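You operate a simulated robot arm through the tools that you are given. There is no shell and no other tool.

You run a simulated robot arm. Do the job below in one go: nothing can be reset, and whatever is moved stays where it is left.

## Task
Wax the middle of the beech board's top.
Fine: lay the lid beside the tin; pad back on its mat, lid back on the tin. A coat counts when it lies all over at full strength: go over it till it gets no stronger.

It is judged by the outcome, as a careful person would: the job done as asked, and still so three seconds after it is handed in. It fails if anything else is knocked over, pushed out of place, dropped, spilled or broken. A push-on lid holds only when it is set on centred and level and pressed home; a screw cap is set on level and turned clockwise until tight.

## Robot
A 6-joint arm with a two-finger parallel gripper, fixed in place. Base frame: the origin is on the floor under the middle of its stand, x ahead of it, y to its left, z up; the work surface is at about z = 0.9. Lengths are in m, angles in rad, forces in N, time in s.
With the tool pointing down near the work surface it reaches from about 0.24 to 0.64 m from the base axis. Its first joint turns from -1.152 to 1.152 rad. Payload 2.7 kg.
Tool frame: the origin (TCP) lies between the finger pads and is the grasp point; the fingertips stand 0.023 m ahead of it; z points along the fingers, y is the line along which they close. The gripper opens to 0.094 m. The fingers are 0.038 m wide and 0.01 m thick; the gripper's body (0.054 by 0.096 m) begins 0.039 m behind the TCP.
Orientation is that of the tool frame in the base frame, as a unit quaternion [x, y, z, w]. With the fingers straight down and closing along the base's y, the tool's x points along the base's -x, its y along +y and its z along -z.

## Interface
- The arm moves only by the tool apply_moves. Its argument "commands" is a list of rows, each an object (a shift or turn left out is 0, a gripper value left out holds the last) with "gripper": the opening in per cent of the stroke, from 0 (shut) to 100 (fully open); "translation": the shift along the tool's x, y, z in units of 20 mm (1.0 is 20 mm), a list of three; "rot": the turn, a rotation vector about the tool's x, y, z in units of 6 degrees (1.0 is 6 degrees), a list of three. In form: [{"gripper": gripper, "translation": [tx, ty, tz], "rot": [ax, ay, az]}, ...]. A call has 1 to 20 rows; each row shifts and turns the commanded pose from where the row before left it, along the tool's axes as they then stand. A call with a number of a shift or a turn outside -1 to 1 is refused whole. A row lasts 0.2 s, in which the tool goes at most 0.05 m and 0.15 rad; a call with a longer step from one row to the next is refused whole, and so is a gripper value outside its range. Where a pose cannot be reached the arm comes as near as it can. A force on the tool above 40 N (or 10 N above the force at the start of the call, whichever is more), or a blocked arm, ends the call early, and 0.2 s more pass. Each finger travels about 0.045 m/s and halts on what it meets, pressing with about 36 N; the grip force reading is that of the motor and also rises with nothing between the fingers. The clock runs only during rows and for 0.2 s after the last one: add rows that do not move to give the fingers time. It gives the time, the measured TCP pose, the force on the tool (base axes), the opening and the grip force at its end, in the units of the frame above (readings bear some noise), with the torque about the TCP (base axes, N m) and any sound that the robot's microphone picked up.
- Cameras (640 x 400 px; columns grow to the right, rows downward): "scene" is fixed at [0.0535, -0.4239, 1.4233]; the picture's right is [0.90, -0.44, 0.00], its down [-0.18, -0.37, -0.91] and it looks along [0.40, 0.82, -0.42] (base axes); focal length 353 px, centre (320, 200). "wrist" rides on the gripper at [0.086, 0.016, -0.074] in the tool frame; the picture's right is [-0.18, 0.98, 0.00], its down [-0.58, -0.11, -0.81] and it looks along [-0.79, -0.15, 0.59] (tool axes); focal length 243 px, centre (320, 200). There is no depth. A picture from a camera that has moved, and an enlarged one, comes with that camera's place and axes in the base frame and with its lens. The place of the scene camera against the robot may be out by one fixed shift of up to 0.012 m in any direction.
- get_image(camera): a new picture of that camera. The clock stands still meanwhile.
- zoom(camera, box): a new picture of the part [left, top, right, bottom] of that camera's present view, enlarged. The clock stands still meanwhile.
- close_job(): hands the job in; it is judged then, once.

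Places have to be worked out from the pictures, the camera data and where the tool is seen. Open the gripper and draw the arm clear of the work before you hand the job in, unless the task says otherwise.

The tools are called after ">>>" by a JSON object that holds its "method" and its "body". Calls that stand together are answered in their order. apply_moves: Moves the arm, as the interface text tells. Its arguments: {"type":"object","properties":{"commands":{"type":"array"}},"required":["commands"]} The other tools are called the same way: get_image (camera) takes a picture; zoom (camera, box) takes an enlarged picture of a part of a camera's view; close_job () hands the job in.

At the start:

```text
t: 0.0
ee_pos: [0.3015, 0.2367, 1.2664]
orientation: [-0.001, 1.0, -0.001, -0.001]
contact_force: [0.3, 0.5, 0.4]
ft_torque: [-0.01, -0.02, 0.0]
finger_gap: 0.0941
gripper_force: 0.0
```

scene: 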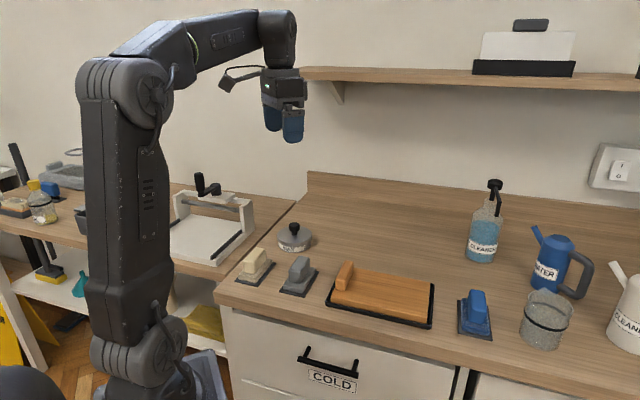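
wrist: 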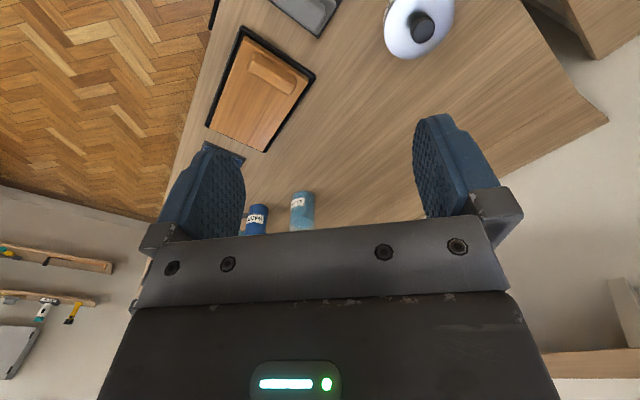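

I start by looking more closely at the bench from the scene camera to identify the tin, pads and board.

>>> {"method": "zoom", "body": {"camera": "scene", "box": [210, 200, 450, 350]}}

>>> {"method": "zoom", "body": {"camera": "scene", "box": [400, 170, 640, 360]}}

>>> {"method": "zoom", "body": {"camera": "scene", "box": [220, 210, 340, 310]}}

>>> {"method": "zoom", "body": {"camera": "wrist", "box": [180, 0, 480, 200]}}

```text
2.67 times, centred on (330, 275) of scene
camera zoom: at [0.0535, -0.4239, 1.4233], right [0.9, -0.44, 0.0], down [-0.18, -0.37, -0.91], along [0.4, 0.82, -0.42], focal length 940 px, centre (293, 0)
```

zoom: 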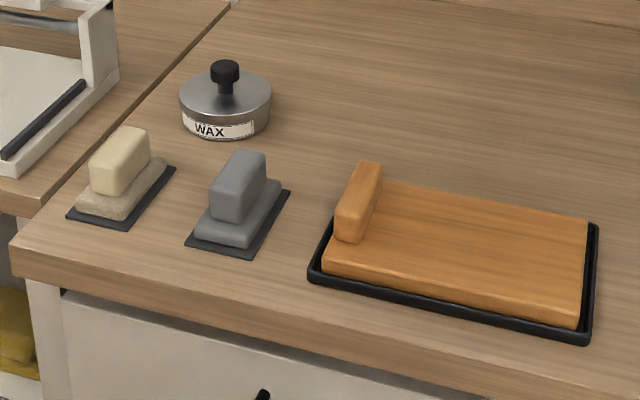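

```text
2.11 times, centred on (520, 265) of scene
camera zoom: at [0.0535, -0.4239, 1.4233], right [0.9, -0.44, 0.0], down [-0.18, -0.37, -0.91], along [0.4, 0.82, -0.42], focal length 742 px, centre (-101, 63)
```

zoom: 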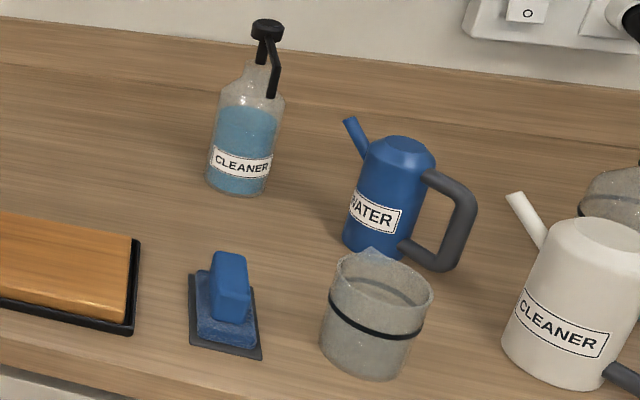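

```text
4.00 times, centred on (280, 260) of scene
camera zoom: at [0.0535, -0.4239, 1.4233], right [0.9, -0.44, 0.0], down [-0.18, -0.37, -0.91], along [0.4, 0.82, -0.42], focal length 1411 px, centre (480, -40)
```

zoom: 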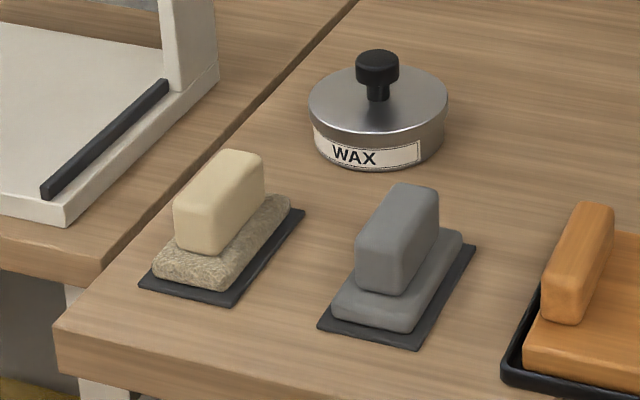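

```text
2.00 times, centred on (330, 100) of wrist
camera zoom: at [0.2144, 0.2532, 1.3401], right [0.18, 0.98, 0.0], down [0.58, -0.11, 0.81], along [0.79, -0.15, -0.59], focal length 485 px, centre (300, 400)
```

zoom: 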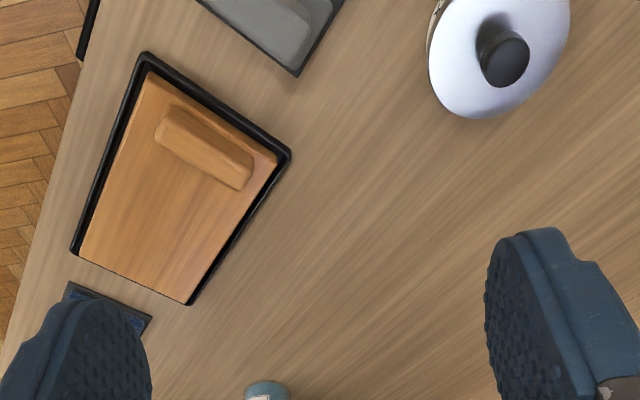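

The scene shows the WAX tin near (0.35, 0.34), three pads on mats: beige (0.22, 0.27), grey (0.30, 0.20), blue (0.57, -0.08), and the board around (0.44, 0.06). I tilt the wrist camera down to see the pads and tin close up before picking one.

>>> {"method": "apply_moves", "body": {"commands": [{"gripper": 100, "translation": [1, 0, 1]}, {"translation": [1, 0, 1]}, {"translation": [0, 0, 1]}, {"rot": [0, 1, 0]}, {"rot": [0, 1, 0]}, {"rot": [0, 1, 0]}, {"rot": [0, 1, 0]}, {"rot": [0, 1, 0]}, {}]}}

>>> {"method": "get_image", "body": {"camera": "wrist"}}

```text
t: 2.0
ee_pos: [0.2607, 0.2383, 1.2052]
orientation: [0.0, 0.966, 0.0, -0.259]
contact_force: [0.5, -0.5, 0.9]
ft_torque: [0.0, 0.0, 0.01]
finger_gap: 0.0939
gripper_force: 0.1
```

```text
taken
camera wrist: at [0.2238, 0.2532, 1.3139], right [0.16, 0.98, -0.09], down [0.91, -0.11, 0.41], along [0.39, -0.15, -0.91], focal length 243 px, centre (320, 200)
```

wrist: 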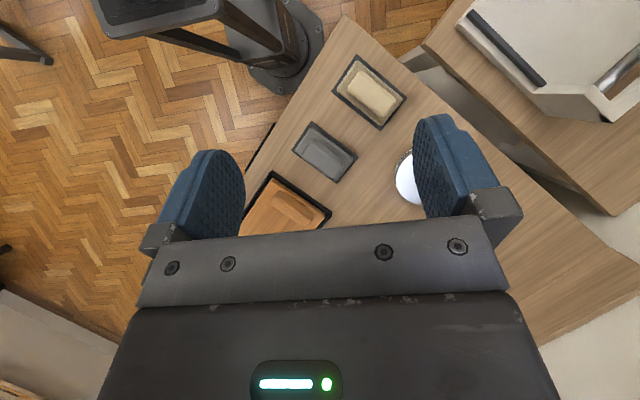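

The view now covers both left pads; zooming in to read their texture.

>>> {"method": "zoom", "body": {"camera": "wrist", "box": [320, 40, 416, 140]}}

>>> {"method": "zoom", "body": {"camera": "wrist", "box": [280, 110, 376, 190]}}

>>> {"method": "zoom", "body": {"camera": "wrist", "box": [230, 140, 430, 240]}}

>>> {"method": "zoom", "body": {"camera": "scene", "box": [440, 270, 520, 350]}}

>>> {"method": "zoom", "body": {"camera": "scene", "box": [0, 130, 100, 310]}}

```text
4.00 times, centred on (368, 90) of wrist
camera zoom: at [0.2238, 0.2532, 1.3139], right [0.16, 0.98, -0.09], down [0.91, -0.11, 0.41], along [0.39, -0.15, -0.91], focal length 970 px, centre (128, 640)
```

zoom: 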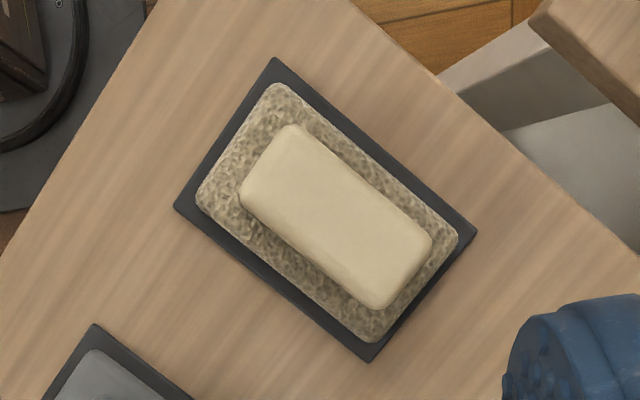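

```text
5.00 times, centred on (328, 150) of wrist
camera zoom: at [0.2238, 0.2532, 1.3139], right [0.16, 0.98, -0.09], down [0.91, -0.11, 0.41], along [0.39, -0.15, -0.91], focal length 1213 px, centre (280, 450)
```

zoom: 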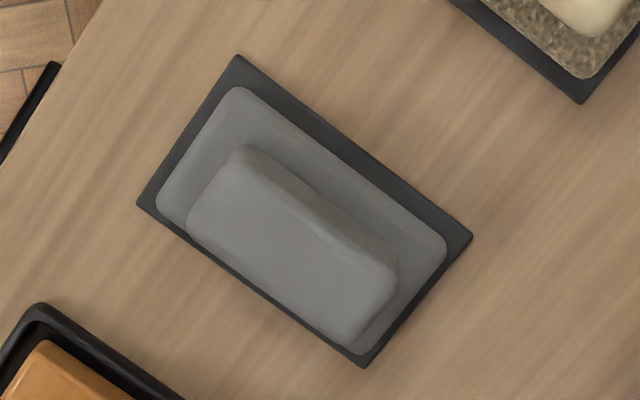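

```text
3.20 times, centred on (330, 190) of wrist
camera zoom: at [0.2238, 0.2532, 1.3139], right [0.16, 0.98, -0.09], down [0.91, -0.11, 0.41], along [0.39, -0.15, -0.91], focal length 776 px, centre (288, 232)
```

zoom: 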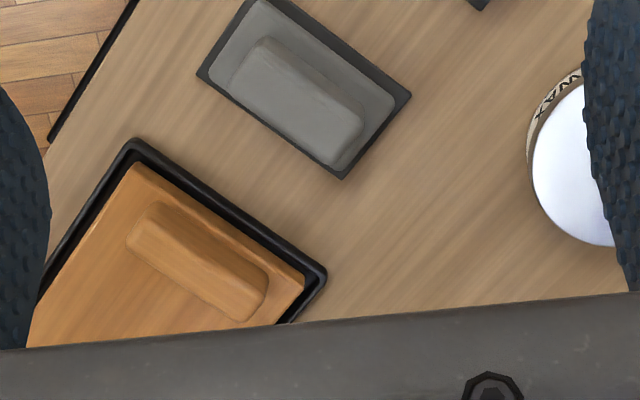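

```text
5.00 times, centred on (480, 310) of scene
camera zoom: at [0.0535, -0.4239, 1.4233], right [0.9, -0.44, 0.0], down [-0.18, -0.37, -0.91], along [0.4, 0.82, -0.42], focal length 1763 px, centre (-480, -350)
```

zoom: 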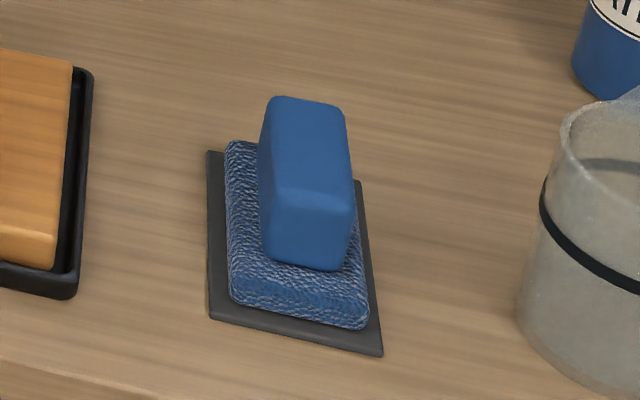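

```text
2.22 times, centred on (50, 220) of scene
camera zoom: at [0.0535, -0.4239, 1.4233], right [0.9, -0.44, 0.0], down [-0.18, -0.37, -0.91], along [0.4, 0.82, -0.42], focal length 784 px, centre (920, 156)
```

zoom: 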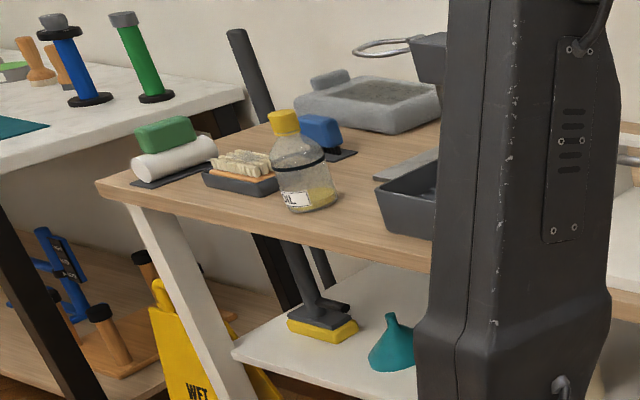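

The beige pad's face is mottled, the grey one smooth, the blue one woven. I lower the camera straight down over the left pads for a closer look at their material before deciding.

>>> {"method": "apply_moves", "body": {"commands": [{"translation": [-0.5, 0, 0.866]}, {"translation": [-0.5, 0, 0.866]}, {"translation": [-0.5, 0, 0.866]}, {"translation": [-0.5, 0, 0.866]}, {"translation": [-0.5, 0, 0.866]}, {"translation": [-0.5, 0, 0.866]}, {"translation": [-0.5, 0, 0.866]}, {}]}}

>>> {"method": "get_image", "body": {"camera": "wrist"}}

>>> {"method": "get_image", "body": {"camera": "scene"}}

```text
t: 3.8
ee_pos: [0.2606, 0.2371, 1.0653]
orientation: [-0.001, 0.966, 0.0, -0.259]
contact_force: [0.0, 0.5, 0.5]
ft_torque: [-0.02, 0.0, -0.01]
finger_gap: 0.0941
gripper_force: 0.0
```

```text
taken
camera wrist: at [0.2238, 0.2532, 1.1746], right [0.16, 0.98, -0.09], down [0.91, -0.11, 0.41], along [0.39, -0.15, -0.91], focal length 243 px, centre (320, 200)
```

wrist: 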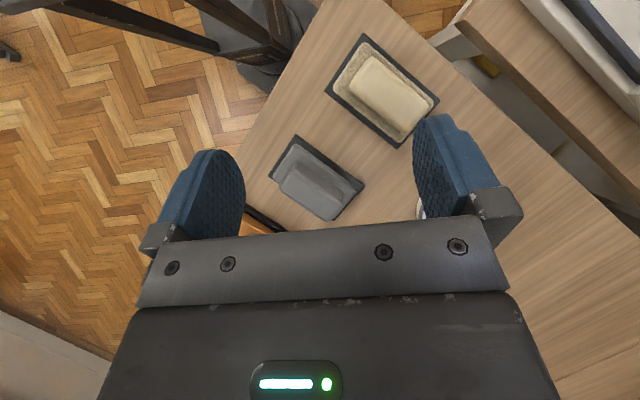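

```text
taken
```

scene: 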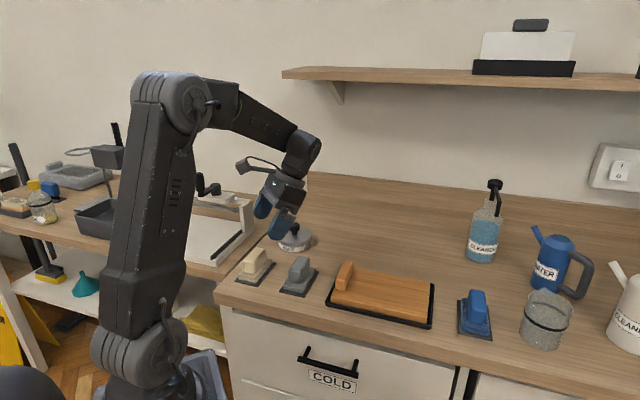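

Zooming in on both left pads from this closer view.

>>> {"method": "zoom", "body": {"camera": "wrist", "box": [320, 30, 440, 150]}}

>>> {"method": "zoom", "body": {"camera": "wrist", "box": [260, 125, 370, 230]}}

>>> {"method": "zoom", "body": {"camera": "scene", "box": [230, 240, 290, 295]}}

>>> {"method": "zoom", "body": {"camera": "scene", "box": [270, 245, 330, 305]}}

```text
3.33 times, centred on (380, 90) of wrist
camera zoom: at [0.2238, 0.2532, 1.1746], right [0.16, 0.98, -0.09], down [0.91, -0.11, 0.41], along [0.39, -0.15, -0.91], focal length 809 px, centre (120, 567)
```

zoom: 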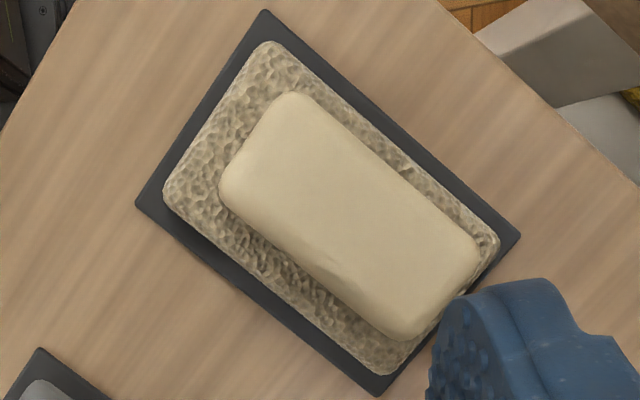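

```text
3.81 times, centred on (315, 178) of wrist
camera zoom: at [0.2238, 0.2532, 1.1746], right [0.16, 0.98, -0.09], down [0.91, -0.11, 0.41], along [0.39, -0.15, -0.91], focal length 924 px, centre (339, 286)
```

zoom: 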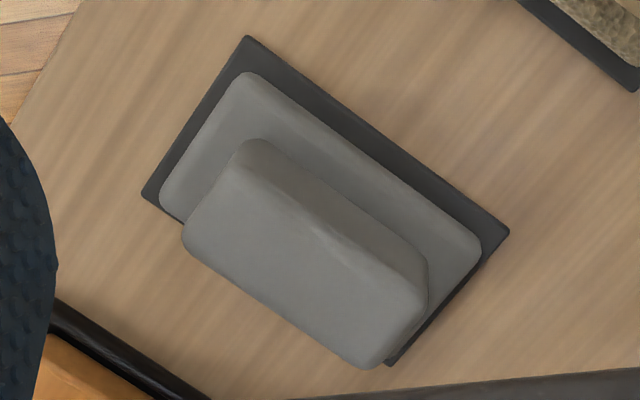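

```text
7.27 times, centred on (260, 268) of scene
camera zoom: at [0.0535, -0.4239, 1.4233], right [0.9, -0.44, 0.0], down [-0.18, -0.37, -0.91], along [0.4, 0.82, -0.42], focal length 2565 px, centre (756, -291)
```

zoom: 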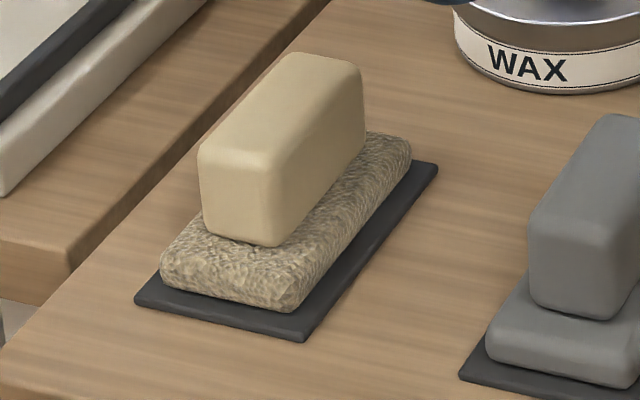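

```text
6.67 times, centred on (300, 275) of scene
camera zoom: at [0.0535, -0.4239, 1.4233], right [0.9, -0.44, 0.0], down [-0.18, -0.37, -0.91], along [0.4, 0.82, -0.42], focal length 2351 px, centre (453, -300)
```

zoom: 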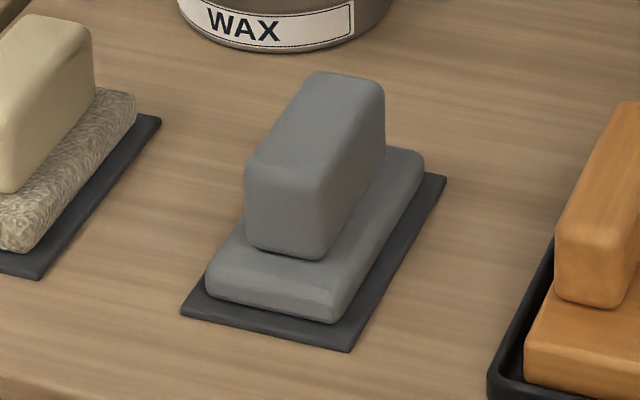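

I need to tell the materials apart, so I zoom much tighter on each pad's face edge.

>>> {"method": "zoom", "body": {"camera": "wrist", "box": [340, 40, 370, 60]}}

>>> {"method": "zoom", "body": {"camera": "wrist", "box": [285, 140, 315, 160]}}

>>> {"method": "zoom", "body": {"camera": "scene", "box": [240, 262, 270, 282]}}

>>> {"method": "zoom", "body": {"camera": "scene", "box": [465, 310, 490, 330]}}

>>> {"method": "zoom", "body": {"camera": "scene", "box": [288, 272, 318, 296]}}

```text
16.00 times, centred on (355, 50) of wrist
camera zoom: at [0.2238, 0.2532, 1.1746], right [0.16, 0.98, -0.09], down [0.91, -0.11, 0.41], along [0.39, -0.15, -0.91], focal length 3882 px, centre (-240, 2600)
```

zoom: 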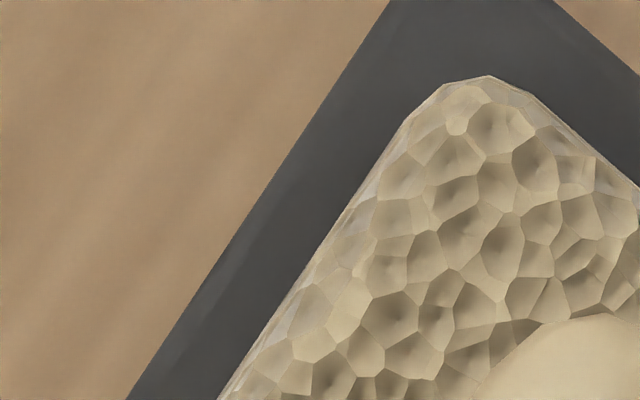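

```text
16.00 times, centred on (300, 150) of wrist
camera zoom: at [0.2238, 0.2532, 1.1746], right [0.16, 0.98, -0.09], down [0.91, -0.11, 0.41], along [0.39, -0.15, -0.91], focal length 3882 px, centre (640, 1000)
```

zoom: 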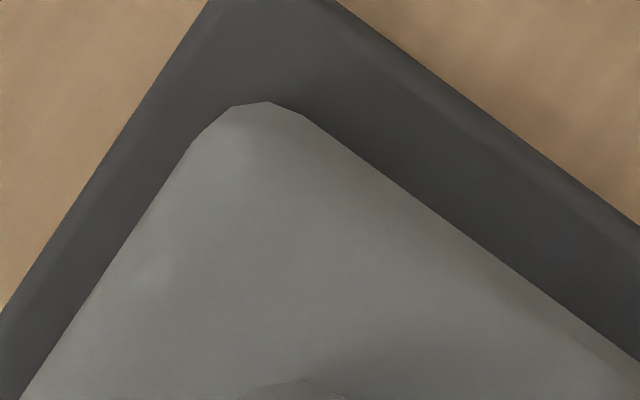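

```text
16.00 times, centred on (255, 272) of scene
camera zoom: at [0.0535, -0.4239, 1.4233], right [0.9, -0.44, 0.0], down [-0.18, -0.37, -0.91], along [0.4, 0.82, -0.42], focal length 5643 px, centre (1360, -952)
```

zoom: 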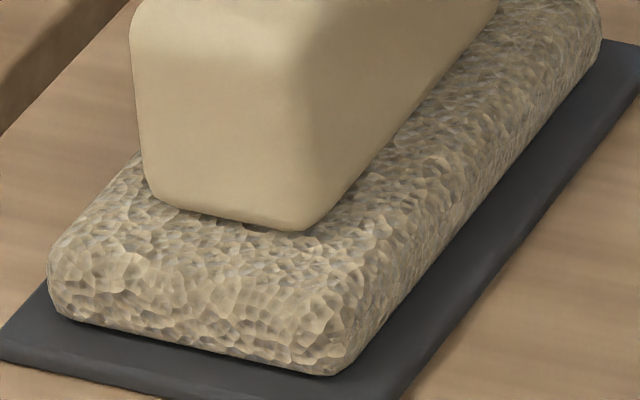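

```text
16.00 times, centred on (478, 320) of scene
camera zoom: at [0.0535, -0.4239, 1.4233], right [0.9, -0.44, 0.0], down [-0.18, -0.37, -0.91], along [0.4, 0.82, -0.42], focal length 5643 px, centre (-2200, -1720)
```

zoom: 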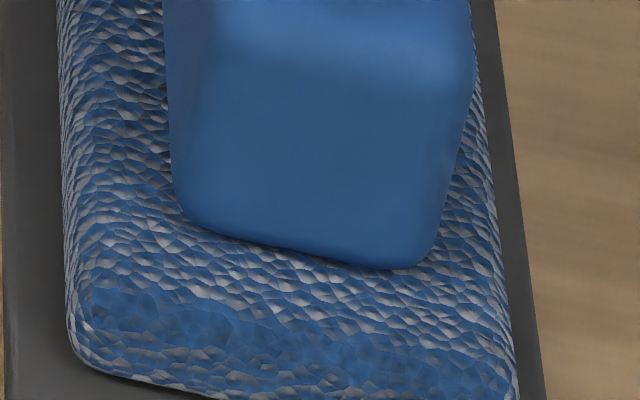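

```text
16.00 times, centred on (303, 284) of scene
camera zoom: at [0.0535, -0.4239, 1.4233], right [0.9, -0.44, 0.0], down [-0.18, -0.37, -0.91], along [0.4, 0.82, -0.42], focal length 5643 px, centre (592, -1144)
```

zoom: 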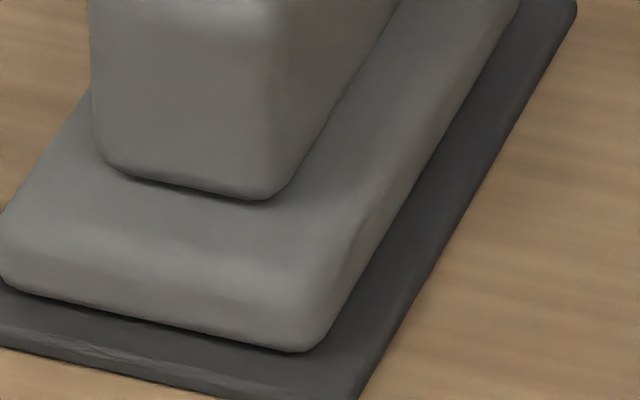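

Beige is a cellular sponge-like face, grey a smooth felt-like face, blue a woven/scrubby one. Before choosing, I'll open the tin; I straighten the tool and hover above the tin (estimated (0.352, 0.344)) to locate the knob precisely.

>>> {"method": "apply_moves", "body": {"commands": [{"rot": [0, -1, 0]}, {"rot": [0, -1, 0]}, {"rot": [0, -1, 0]}, {"rot": [0, -1, 0]}, {"rot": [0, -1, 0]}, {"translation": [0, 0, -0.75]}, {"translation": [-1, 1, 0]}, {"translation": [-1, 1, 0]}, {"translation": [-1, 1, 0]}, {"translation": [-1, 1, 0]}, {"translation": [-0.5, 1, 0]}, {"translation": [0, 0.35, 0]}, {}]}}

>>> {"method": "get_image", "body": {"camera": "wrist"}}

>>> {"method": "get_image", "body": {"camera": "scene"}}

```text
t: 6.6
ee_pos: [0.3504, 0.3442, 1.0787]
orientation: [-0.001, 1.0, 0.0, -0.001]
contact_force: [-0.5, 0.5, 0.1]
ft_torque: [-0.04, -0.01, 0.0]
finger_gap: 0.094
gripper_force: 0.0
```

```text
taken
camera wrist: at [0.2643, 0.3603, 1.1544], right [0.18, 0.98, 0.0], down [0.58, -0.11, 0.81], along [0.79, -0.15, -0.59], focal length 243 px, centre (320, 200)
```

wrist: 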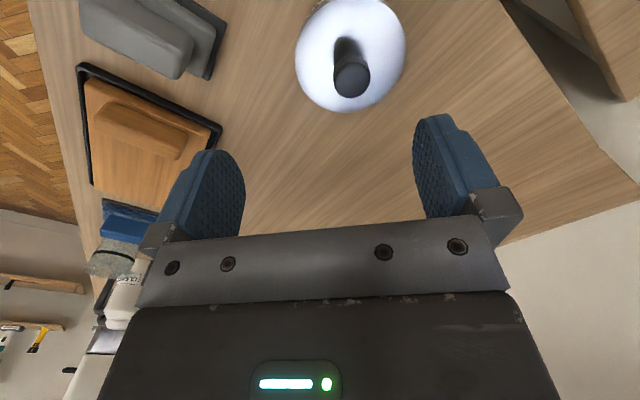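

```text
taken
```

scene: 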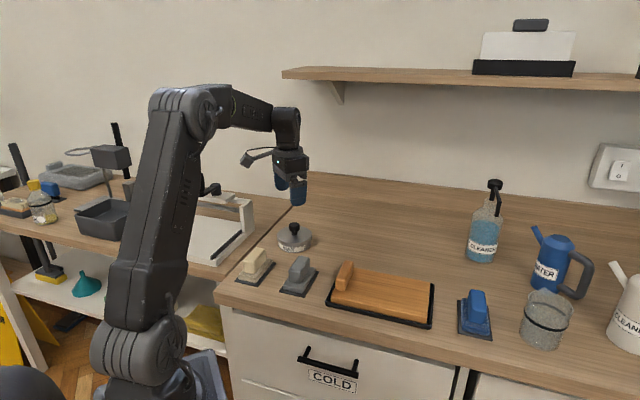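

Zooming on the tin in the wrist view to locate the knob.

>>> {"method": "zoom", "body": {"camera": "wrist", "box": [280, 0, 420, 120]}}

>>> {"method": "zoom", "body": {"camera": "scene", "box": [260, 210, 330, 260]}}

```text
3.33 times, centred on (350, 60) of wrist
camera zoom: at [0.2643, 0.3603, 1.1544], right [0.18, 0.98, 0.0], down [0.58, -0.11, 0.81], along [0.79, -0.15, -0.59], focal length 809 px, centre (220, 667)
```

zoom: 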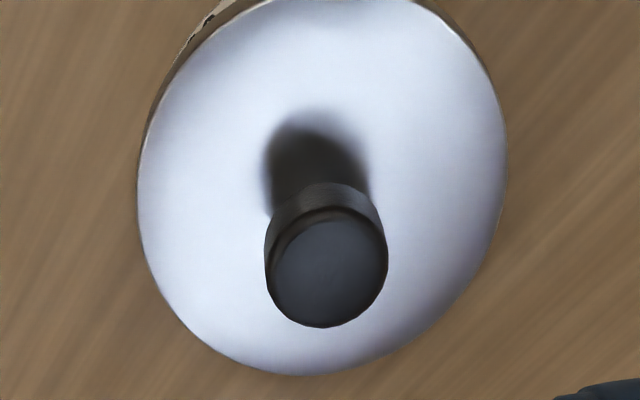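

```text
8.00 times, centred on (295, 235) of scene
camera zoom: at [0.0535, -0.4239, 1.4233], right [0.9, -0.44, 0.0], down [-0.18, -0.37, -0.91], along [0.4, 0.82, -0.42], focal length 2822 px, centre (520, -80)
```

zoom: 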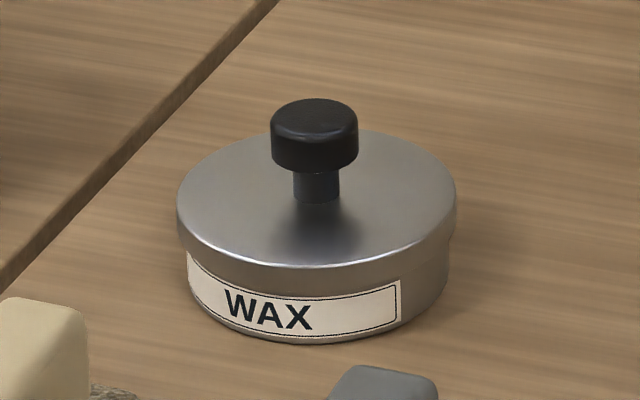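

From the wrist view the knob sits at about (0.369, 0.368) with its top near z 0.961; comparing with the scene camera, the scene reads about 8 mm low in x. I move above the knob with the gripper half closed and descend to z≈0.99 to verify.

>>> {"method": "apply_moves", "body": {"commands": [{"gripper": 60, "translation": [-0.93, 0.6, 0]}, {"translation": [0, 0.59, 0]}, {"translation": [0, 0, 1]}, {"translation": [0, 0, 1]}, {"translation": [0, 0, 1]}, {"translation": [0, 0, 1]}, {"translation": [0, 0, 0.4]}, {}]}}

>>> {"method": "get_image", "body": {"camera": "wrist"}}

>>> {"method": "zoom", "body": {"camera": "scene", "box": [240, 170, 350, 270]}}

```text
t: 8.4
ee_pos: [0.3685, 0.3681, 0.9931]
orientation: [0.0, 1.0, 0.0, 0.0]
contact_force: [0.3, -0.3, 0.3]
ft_torque: [0.01, 0.0, 0.0]
finger_gap: 0.0564
gripper_force: 0.1
```

```text
taken
camera wrist: at [0.2826, 0.3839, 1.0675], right [0.18, 0.98, 0.0], down [0.58, -0.11, 0.81], along [0.79, -0.15, -0.59], focal length 243 px, centre (320, 200)
```

wrist: 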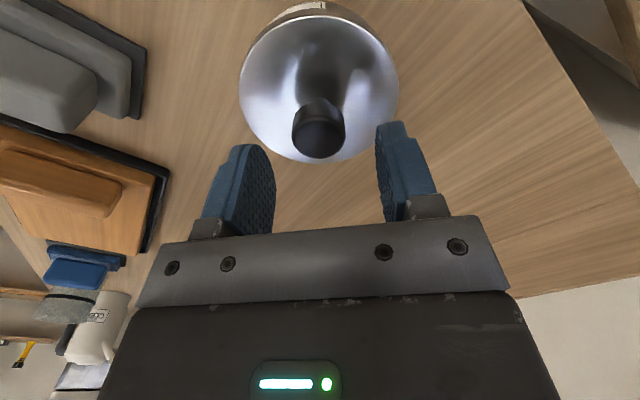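

```text
4.00 times, centred on (295, 220) of scene
camera zoom: at [0.0535, -0.4239, 1.4233], right [0.9, -0.44, 0.0], down [-0.18, -0.37, -0.91], along [0.4, 0.82, -0.42], focal length 1411 px, centre (420, 120)
```

zoom: 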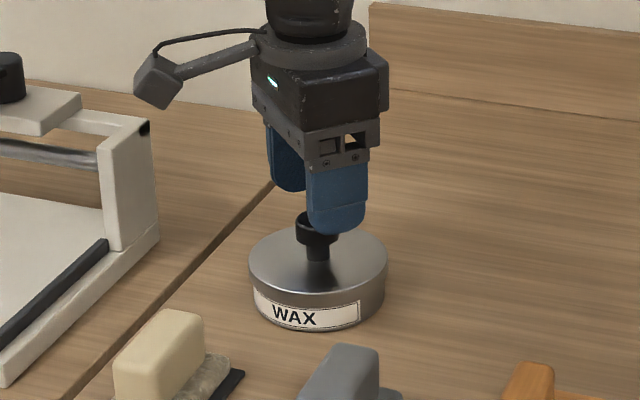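

The knob is centred between the fingers at about (0.3685, 0.368). I lower to z≈0.962 (tips just above the lid) and close on the knob.

>>> {"method": "apply_moves", "body": {"commands": [{"translation": [0, 0, 0.8]}, {"translation": [0, 0, 0.75]}, {}, {"gripper": 0}, {}, {}, {}, {}]}}

>>> {"method": "get_image", "body": {"camera": "wrist"}}

```text
t: 10.2
ee_pos: [0.3673, 0.3682, 0.9616]
orientation: [-0.001, 1.0, -0.001, -0.001]
contact_force: [0.5, -1.8, -1.3]
ft_torque: [-0.03, 0.01, 0.03]
finger_gap: 0.0278
gripper_force: 35.7
```

```text
taken
camera wrist: at [0.282, 0.3833, 1.0364], right [0.18, 0.98, 0.0], down [0.58, -0.11, 0.81], along [0.79, -0.15, -0.59], focal length 243 px, centre (320, 200)
```

wrist: 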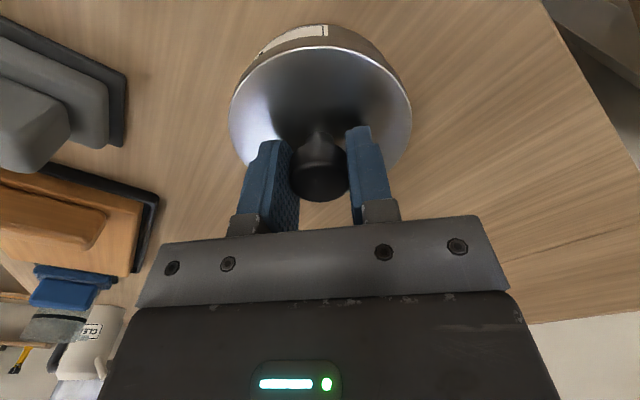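

The knob is held (gap 27.8 mm). I lift straight up slowly and watch whether the lid comes off without the tin.

>>> {"method": "apply_moves", "body": {"commands": [{"translation": [0, 0, -0.25]}, {"translation": [0, 0, -0.25]}, {"translation": [0, 0, -0.25]}, {"translation": [0, 0, -0.25]}, {"translation": [0, 0, -0.5]}, {"translation": [0, 0, -0.5]}, {}]}}

>>> {"method": "get_image", "body": {"camera": "wrist"}}

>>> {"method": "zoom", "body": {"camera": "scene", "box": [240, 170, 350, 270]}}

```text
t: 11.8
ee_pos: [0.3692, 0.3682, 1.0015]
orientation: [-0.002, 1.0, 0.0, 0.0]
contact_force: [-0.6, -0.3, -0.6]
ft_torque: [0.02, 0.0, -0.04]
finger_gap: 0.0281
gripper_force: 36.2
heard: snap
```

```text
taken
camera wrist: at [0.2826, 0.3836, 1.0765], right [0.18, 0.98, 0.0], down [0.58, -0.11, 0.81], along [0.79, -0.15, -0.59], focal length 243 px, centre (320, 200)
```

wrist: 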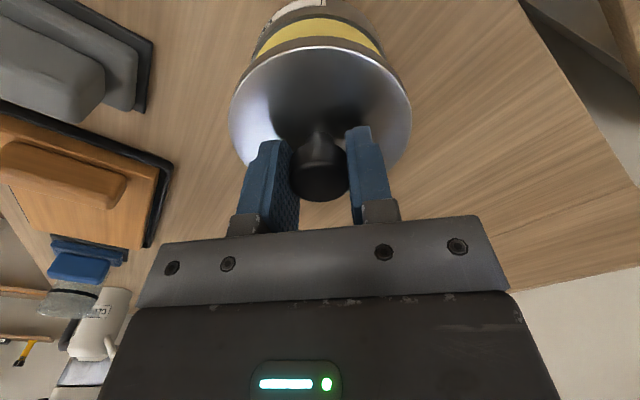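

```text
4.00 times, centred on (295, 220) of scene
camera zoom: at [0.0535, -0.4239, 1.4233], right [0.9, -0.44, 0.0], down [-0.18, -0.37, -0.91], along [0.4, 0.82, -0.42], focal length 1411 px, centre (420, 120)
```

zoom: 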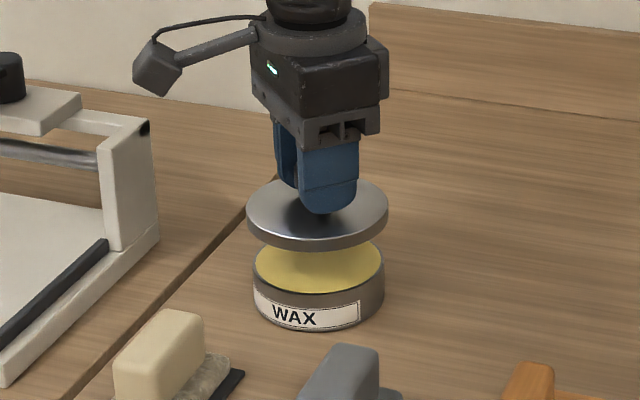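

The lid snapped off; the tin holds yellow wax nearly to the rim and stayed put. I carry the lid to the free bench area at about (0.47, 0.29), beside the tin, and lower it.

>>> {"method": "apply_moves", "body": {"commands": [{"translation": [0, 0, -0.8]}, {"translation": [-1, -0.78, 0]}, {"translation": [-1, -0.78, 0]}, {"translation": [-1, -0.78, 0]}, {"translation": [-1, -0.78, 0]}, {"translation": [-1, -0.78, 0]}, {}, {"translation": [0, 0, 1]}, {"translation": [0, 0, 1]}, {"translation": [0, 0, 0.8]}, {}]}}

>>> {"method": "zoom", "body": {"camera": "scene", "box": [260, 170, 420, 290]}}

```text
t: 14.2
ee_pos: [0.4697, 0.29, 0.9614]
orientation: [-0.001, 1.0, 0.0, -0.001]
contact_force: [0.2, 0.5, -0.3]
ft_torque: [0.03, 0.02, 0.03]
finger_gap: 0.028
gripper_force: 37.0
```

```text
3.33 times, centred on (340, 230) of scene
camera zoom: at [0.0535, -0.4239, 1.4233], right [0.9, -0.44, 0.0], down [-0.18, -0.37, -0.91], along [0.4, 0.82, -0.42], focal length 1176 px, centre (253, 100)
```

zoom: 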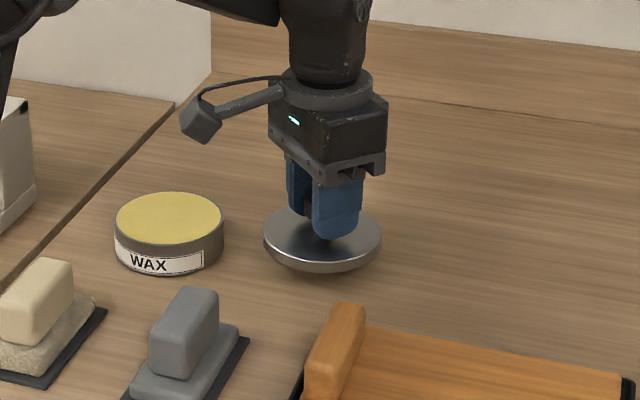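

The lid hovers over clear bench; I lower it in 2 mm steps until it touches.

>>> {"method": "apply_moves", "body": {"commands": [{"translation": [0, 0, 0.15]}, {"translation": [0, 0, 0.15]}, {"translation": [0, 0, 0.15]}, {"translation": [0, 0, 0.15]}, {}]}}

>>> {"method": "zoom", "body": {"camera": "scene", "box": [300, 200, 380, 260]}}

```text
t: 15.4
ee_pos: [0.4686, 0.291, 0.9487]
orientation: [-0.001, 1.0, 0.0, 0.0]
contact_force: [-0.5, 0.0, -0.8]
ft_torque: [0.02, 0.01, -0.01]
finger_gap: 0.0281
gripper_force: 35.6
```

```text
6.67 times, centred on (340, 230) of scene
camera zoom: at [0.0535, -0.4239, 1.4233], right [0.9, -0.44, 0.0], down [-0.18, -0.37, -0.91], along [0.4, 0.82, -0.42], focal length 2351 px, centre (187, 0)
```

zoom: 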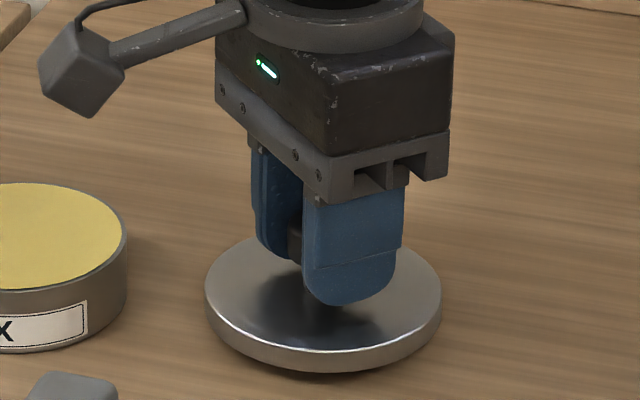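

Still slightly above the bench; continuing down in small steps.

>>> {"method": "apply_moves", "body": {"commands": [{"translation": [0, 0, 0.12]}, {"translation": [0, 0, 0.12]}, {}]}}

>>> {"method": "zoom", "body": {"camera": "scene", "box": [300, 200, 380, 260]}}

```text
t: 16.2
ee_pos: [0.4694, 0.2908, 0.9449]
orientation: [-0.001, 1.0, 0.0, 0.0]
contact_force: [-0.9, 0.5, -0.1]
ft_torque: [-0.03, -0.01, -0.01]
finger_gap: 0.0282
gripper_force: 35.8
```

```text
6.67 times, centred on (340, 230) of scene
camera zoom: at [0.0535, -0.4239, 1.4233], right [0.9, -0.44, 0.0], down [-0.18, -0.37, -0.91], along [0.4, 0.82, -0.42], focal length 2351 px, centre (187, 0)
```

zoom: 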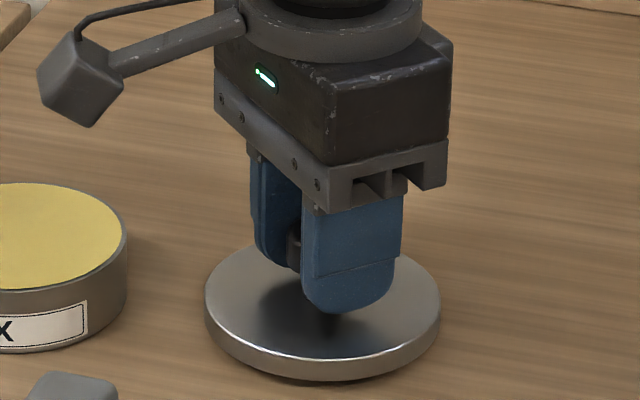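

>>> {"method": "apply_moves", "body": {"commands": [{"translation": [0, 0, 0.1]}, {"translation": [0, 0, 0.1]}, {}]}}

```text
t: 17.0
ee_pos: [0.4687, 0.2907, 0.9403]
orientation: [0.0, 1.0, 0.0, -0.001]
contact_force: [0.5, 0.0, -0.3]
ft_torque: [0.0, 0.0, -0.01]
finger_gap: 0.028
gripper_force: 36.2
```

No contact force yet at z 0.940; I continue in 2 mm steps.

>>> {"method": "apply_moves", "body": {"commands": [{"translation": [0, 0, 0.1]}, {}, {"translation": [0, 0, 0.1]}, {}]}}

>>> {"method": "zoom", "body": {"camera": "scene", "box": [300, 200, 380, 260]}}

```text
t: 18.0
ee_pos: [0.4689, 0.291, 0.937]
orientation: [-0.001, 1.0, 0.001, 0.002]
contact_force: [-1.2, 1.2, 13.4]
ft_torque: [-0.18, 0.58, -0.03]
finger_gap: 0.0281
gripper_force: 35.9
```

```text
6.67 times, centred on (340, 230) of scene
camera zoom: at [0.0533, -0.424, 1.4233], right [0.9, -0.44, 0.0], down [-0.18, -0.37, -0.91], along [0.4, 0.82, -0.42], focal length 2351 px, centre (187, 0)
```

zoom: 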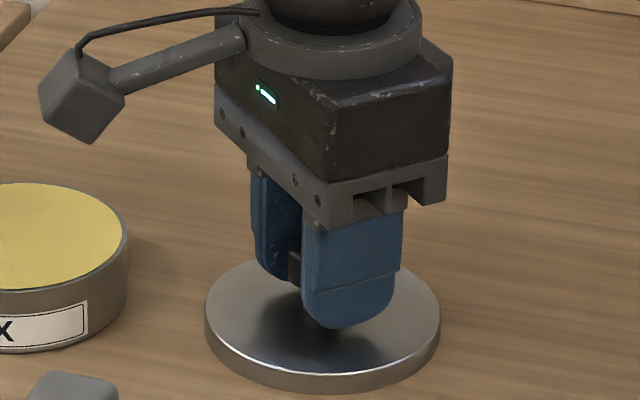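

The lid is on the bench (13 N contact at z 0.937). I relax the pressure by 1.5 mm, open and rise clear.

>>> {"method": "apply_moves", "body": {"commands": [{"translation": [0, 0, -0.06]}, {}, {"gripper": 70}, {}, {}, {}, {"translation": [0, 0, -0.5]}, {"translation": [0, 0, -1]}, {"translation": [0, 0, -1]}, {"translation": [0, 0, -1]}, {"translation": [0, 0, -1]}, {"translation": [0, 0, -1]}, {}]}}

>>> {"method": "get_image", "body": {"camera": "scene"}}

>>> {"method": "zoom", "body": {"camera": "scene", "box": [220, 200, 400, 320]}}

>>> {"method": "get_image", "body": {"camera": "wrist"}}

```text
t: 20.8
ee_pos: [0.4671, 0.2908, 1.0488]
orientation: [-0.001, 1.0, -0.001, 0.0]
contact_force: [0.7, -0.4, 0.3]
ft_torque: [0.0, -0.02, 0.03]
finger_gap: 0.0657
gripper_force: 0.0
```

```text
taken
```

scene: 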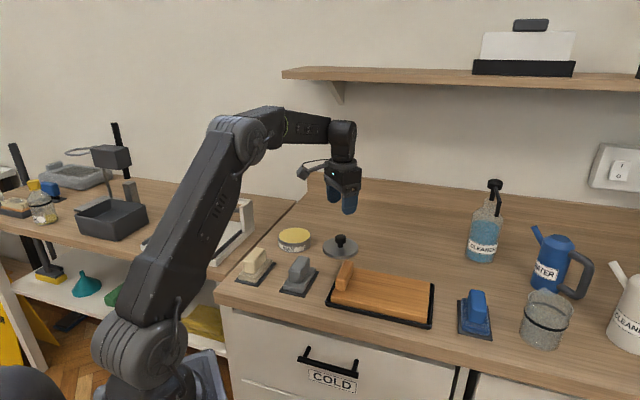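

```text
3.33 times, centred on (310, 260) of scene
camera zoom: at [0.0535, -0.4239, 1.4233], right [0.9, -0.44, 0.0], down [-0.18, -0.37, -0.91], along [0.4, 0.82, -0.42], focal length 1176 px, centre (353, 0)
```

zoom: 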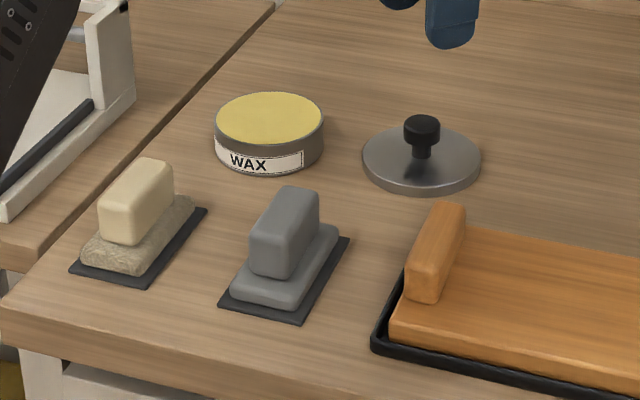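

```text
taken
camera wrist: at [0.3826, 0.3064, 1.1232], right [0.18, 0.98, 0.0], down [0.58, -0.11, 0.81], along [0.79, -0.15, -0.59], focal length 243 px, centre (320, 200)
```

wrist: 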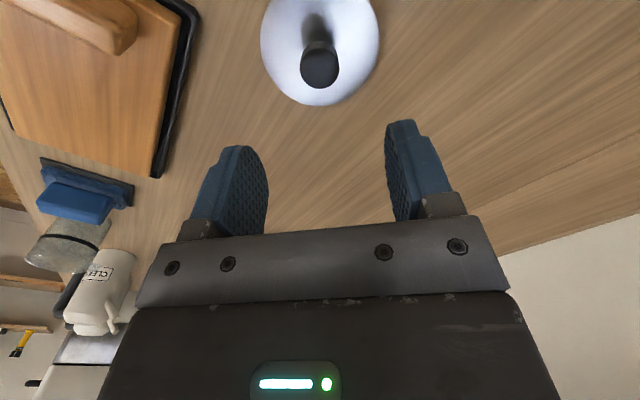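

The lid lies flat beside the tin and the tin hasn't moved. Before choosing a pad I look closely at the wax, the board's top, the blue pad and the other similar tools in the room for hints on materials.

>>> {"method": "zoom", "body": {"camera": "scene", "box": [0, 170, 75, 230]}}

>>> {"method": "zoom", "body": {"camera": "scene", "box": [320, 250, 440, 330]}}

>>> {"method": "zoom", "body": {"camera": "scene", "box": [270, 220, 320, 260]}}

>>> {"method": "zoom", "body": {"camera": "wrist", "box": [30, 150, 150, 240]}}

>>> {"method": "zoom", "body": {"camera": "scene", "box": [520, 280, 640, 360]}}

```text
6.67 times, centred on (38, 200) of scene
camera zoom: at [0.0535, -0.4239, 1.4233], right [0.9, -0.44, 0.0], down [-0.18, -0.37, -0.91], along [0.4, 0.82, -0.42], focal length 2351 px, centre (2203, 200)
```

zoom: 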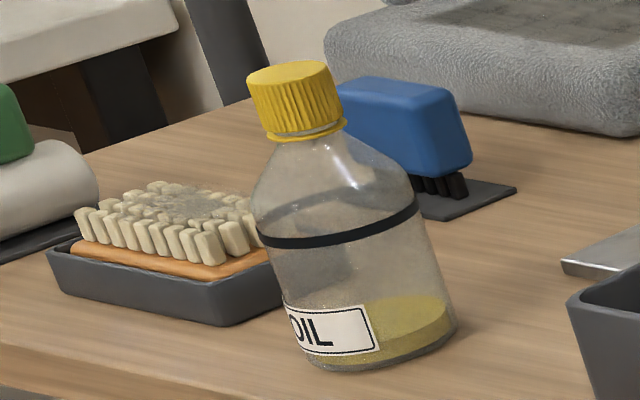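

```text
5.00 times, centred on (380, 290) of scene
camera zoom: at [0.0535, -0.4239, 1.4233], right [0.9, -0.44, 0.0], down [-0.18, -0.37, -0.91], along [0.4, 0.82, -0.42], focal length 1763 px, centre (20, -250)
```

zoom: 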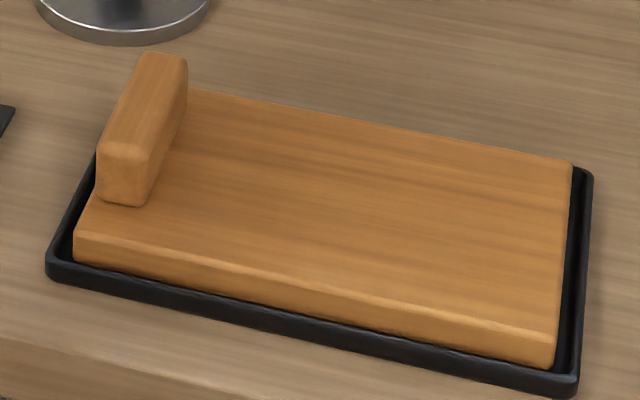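

```text
10.00 times, centred on (295, 240) of scene
camera zoom: at [0.0535, -0.4239, 1.4233], right [0.9, -0.44, 0.0], down [-0.18, -0.37, -0.91], along [0.4, 0.82, -0.42], focal length 3527 px, centre (570, -200)
```

zoom: 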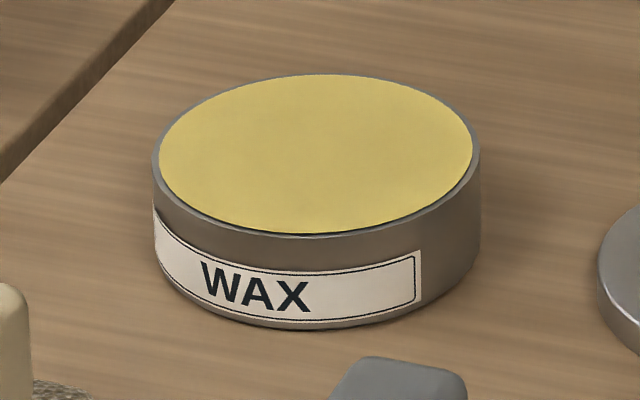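

```text
4.44 times, centred on (90, 195) of wrist
camera zoom: at [0.3826, 0.3064, 1.1232], right [0.18, 0.98, 0.0], down [0.58, -0.11, 0.81], along [0.79, -0.15, -0.59], focal length 1078 px, centre (1342, 222)
```

zoom: 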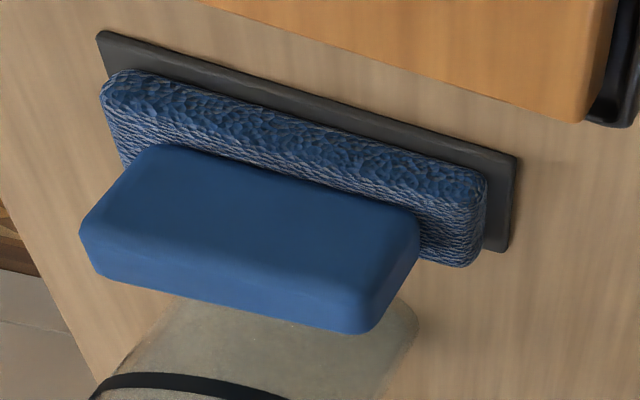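

```text
5.00 times, centred on (580, 320) of scene
camera zoom: at [0.0535, -0.4239, 1.4233], right [0.9, -0.44, 0.0], down [-0.18, -0.37, -0.91], along [0.4, 0.82, -0.42], focal length 1763 px, centre (-980, -400)
```

zoom: 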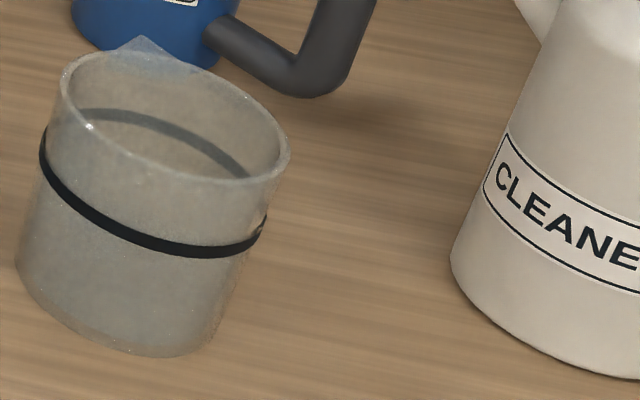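

The wax fills the tin to the rim. To decide which pad suits waxing I want a top view of the blue pad too, so I travel high over to it with the camera tilted down.

>>> {"method": "apply_moves", "body": {"commands": [{"translation": [0, -1, -1]}, {"translation": [0, -1, -0.5]}, {"translation": [0, -1, 0]}, {"translation": [0, -1, 0]}, {"translation": [0, -1, 0]}, {"translation": [0, -1, 0]}, {"translation": [0, -1, 0]}, {"translation": [0, -1, 0]}, {"translation": [0, -1, 0]}, {"translation": [0, -1, 0]}, {"translation": [0, -1, 0], "rot": [0, 1, 0]}, {"translation": [0, -1, 0], "rot": [0, 1, 0]}, {"translation": [0, -1, 0], "rot": [0, 1, 0]}, {"translation": [0, -1, 0], "rot": [0, 1, 0]}, {"translation": [0, -1, 0], "rot": [0, 1, 0]}, {"translation": [0, -1, 0]}, {}]}}

>>> {"method": "get_image", "body": {"camera": "wrist"}}

```text
t: 24.4
ee_pos: [0.4681, -0.0293, 1.0765]
orientation: [0.0, 0.966, 0.001, -0.258]
contact_force: [-0.1, -0.1, -0.2]
ft_torque: [-0.01, -0.01, -0.03]
finger_gap: 0.066
gripper_force: 0.1
```

```text
taken
camera wrist: at [0.4324, -0.0144, 1.1853], right [0.16, 0.98, -0.09], down [0.91, -0.11, 0.41], along [0.39, -0.15, -0.91], focal length 243 px, centre (320, 200)
```

wrist: 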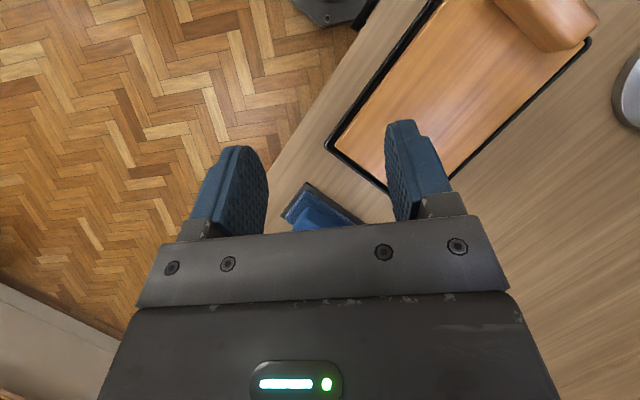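

The blue pad is half hidden by the gripper; I shift forward 60 mm for a clear view and grab a board view too.

>>> {"method": "apply_moves", "body": {"commands": [{"translation": [-0.866, 0, -0.5]}, {"translation": [-0.866, 0, -0.5]}, {"translation": [-0.866, 0, -0.5]}, {}]}}

>>> {"method": "get_image", "body": {"camera": "wrist"}}

```text
t: 25.4
ee_pos: [0.5115, -0.0279, 1.0671]
orientation: [-0.001, 0.966, -0.001, -0.258]
contact_force: [-0.3, -0.1, 0.5]
ft_torque: [0.01, 0.02, 0.0]
finger_gap: 0.0659
gripper_force: 0.1
out of reach, approached as far as the arm can: row 2, 3
```

```text
taken
camera wrist: at [0.4751, -0.0122, 1.1755], right [0.16, 0.98, -0.09], down [0.91, -0.11, 0.41], along [0.39, -0.15, -0.91], focal length 243 px, centre (320, 200)
```

wrist: 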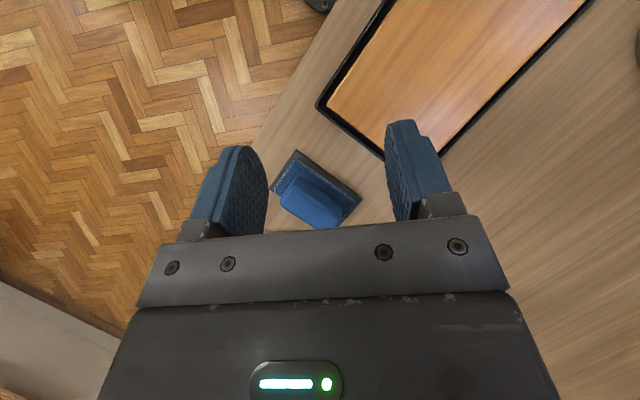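

The blue pad is now visible from above; zooming on its face texture and on the board.

>>> {"method": "zoom", "body": {"camera": "wrist", "box": [260, 140, 370, 235]}}

>>> {"method": "zoom", "body": {"camera": "wrist", "box": [275, 155, 305, 175]}}

>>> {"method": "zoom", "body": {"camera": "wrist", "box": [310, 0, 600, 170]}}

```text
4.21 times, centred on (315, 188) of wrist
camera zoom: at [0.4751, -0.0122, 1.1755], right [0.16, 0.98, -0.09], down [0.91, -0.11, 0.41], along [0.39, -0.15, -0.91], focal length 1022 px, centre (341, 253)
```

zoom: 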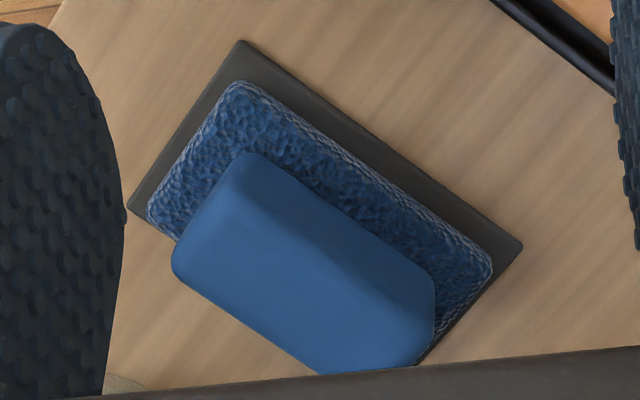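

```text
16.00 times, centred on (290, 165) of wrist
camera zoom: at [0.4751, -0.0122, 1.1755], right [0.16, 0.98, -0.09], down [0.91, -0.11, 0.41], along [0.39, -0.15, -0.91], focal length 3882 px, centre (800, 760)
```

zoom: 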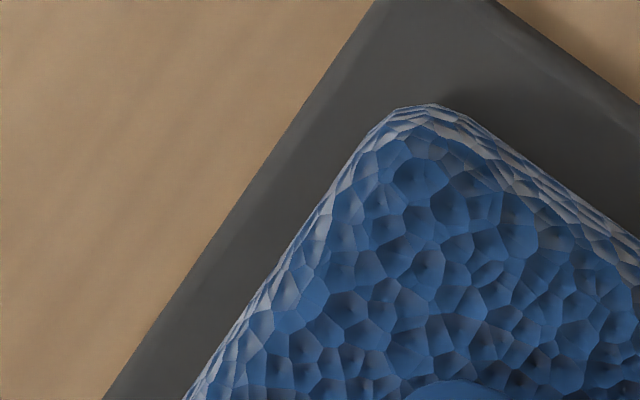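

```text
2.21 times, centred on (455, 85) of wrist
camera zoom: at [0.4751, -0.0122, 1.1755], right [0.16, 0.98, -0.09], down [0.91, -0.11, 0.41], along [0.39, -0.15, -0.91], focal length 535 px, centre (22, 454)
```

zoom: 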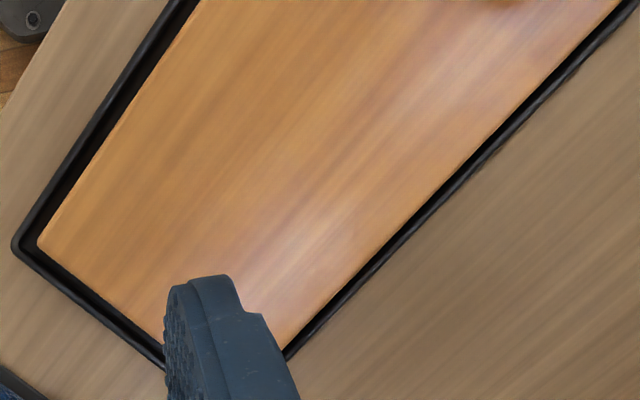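

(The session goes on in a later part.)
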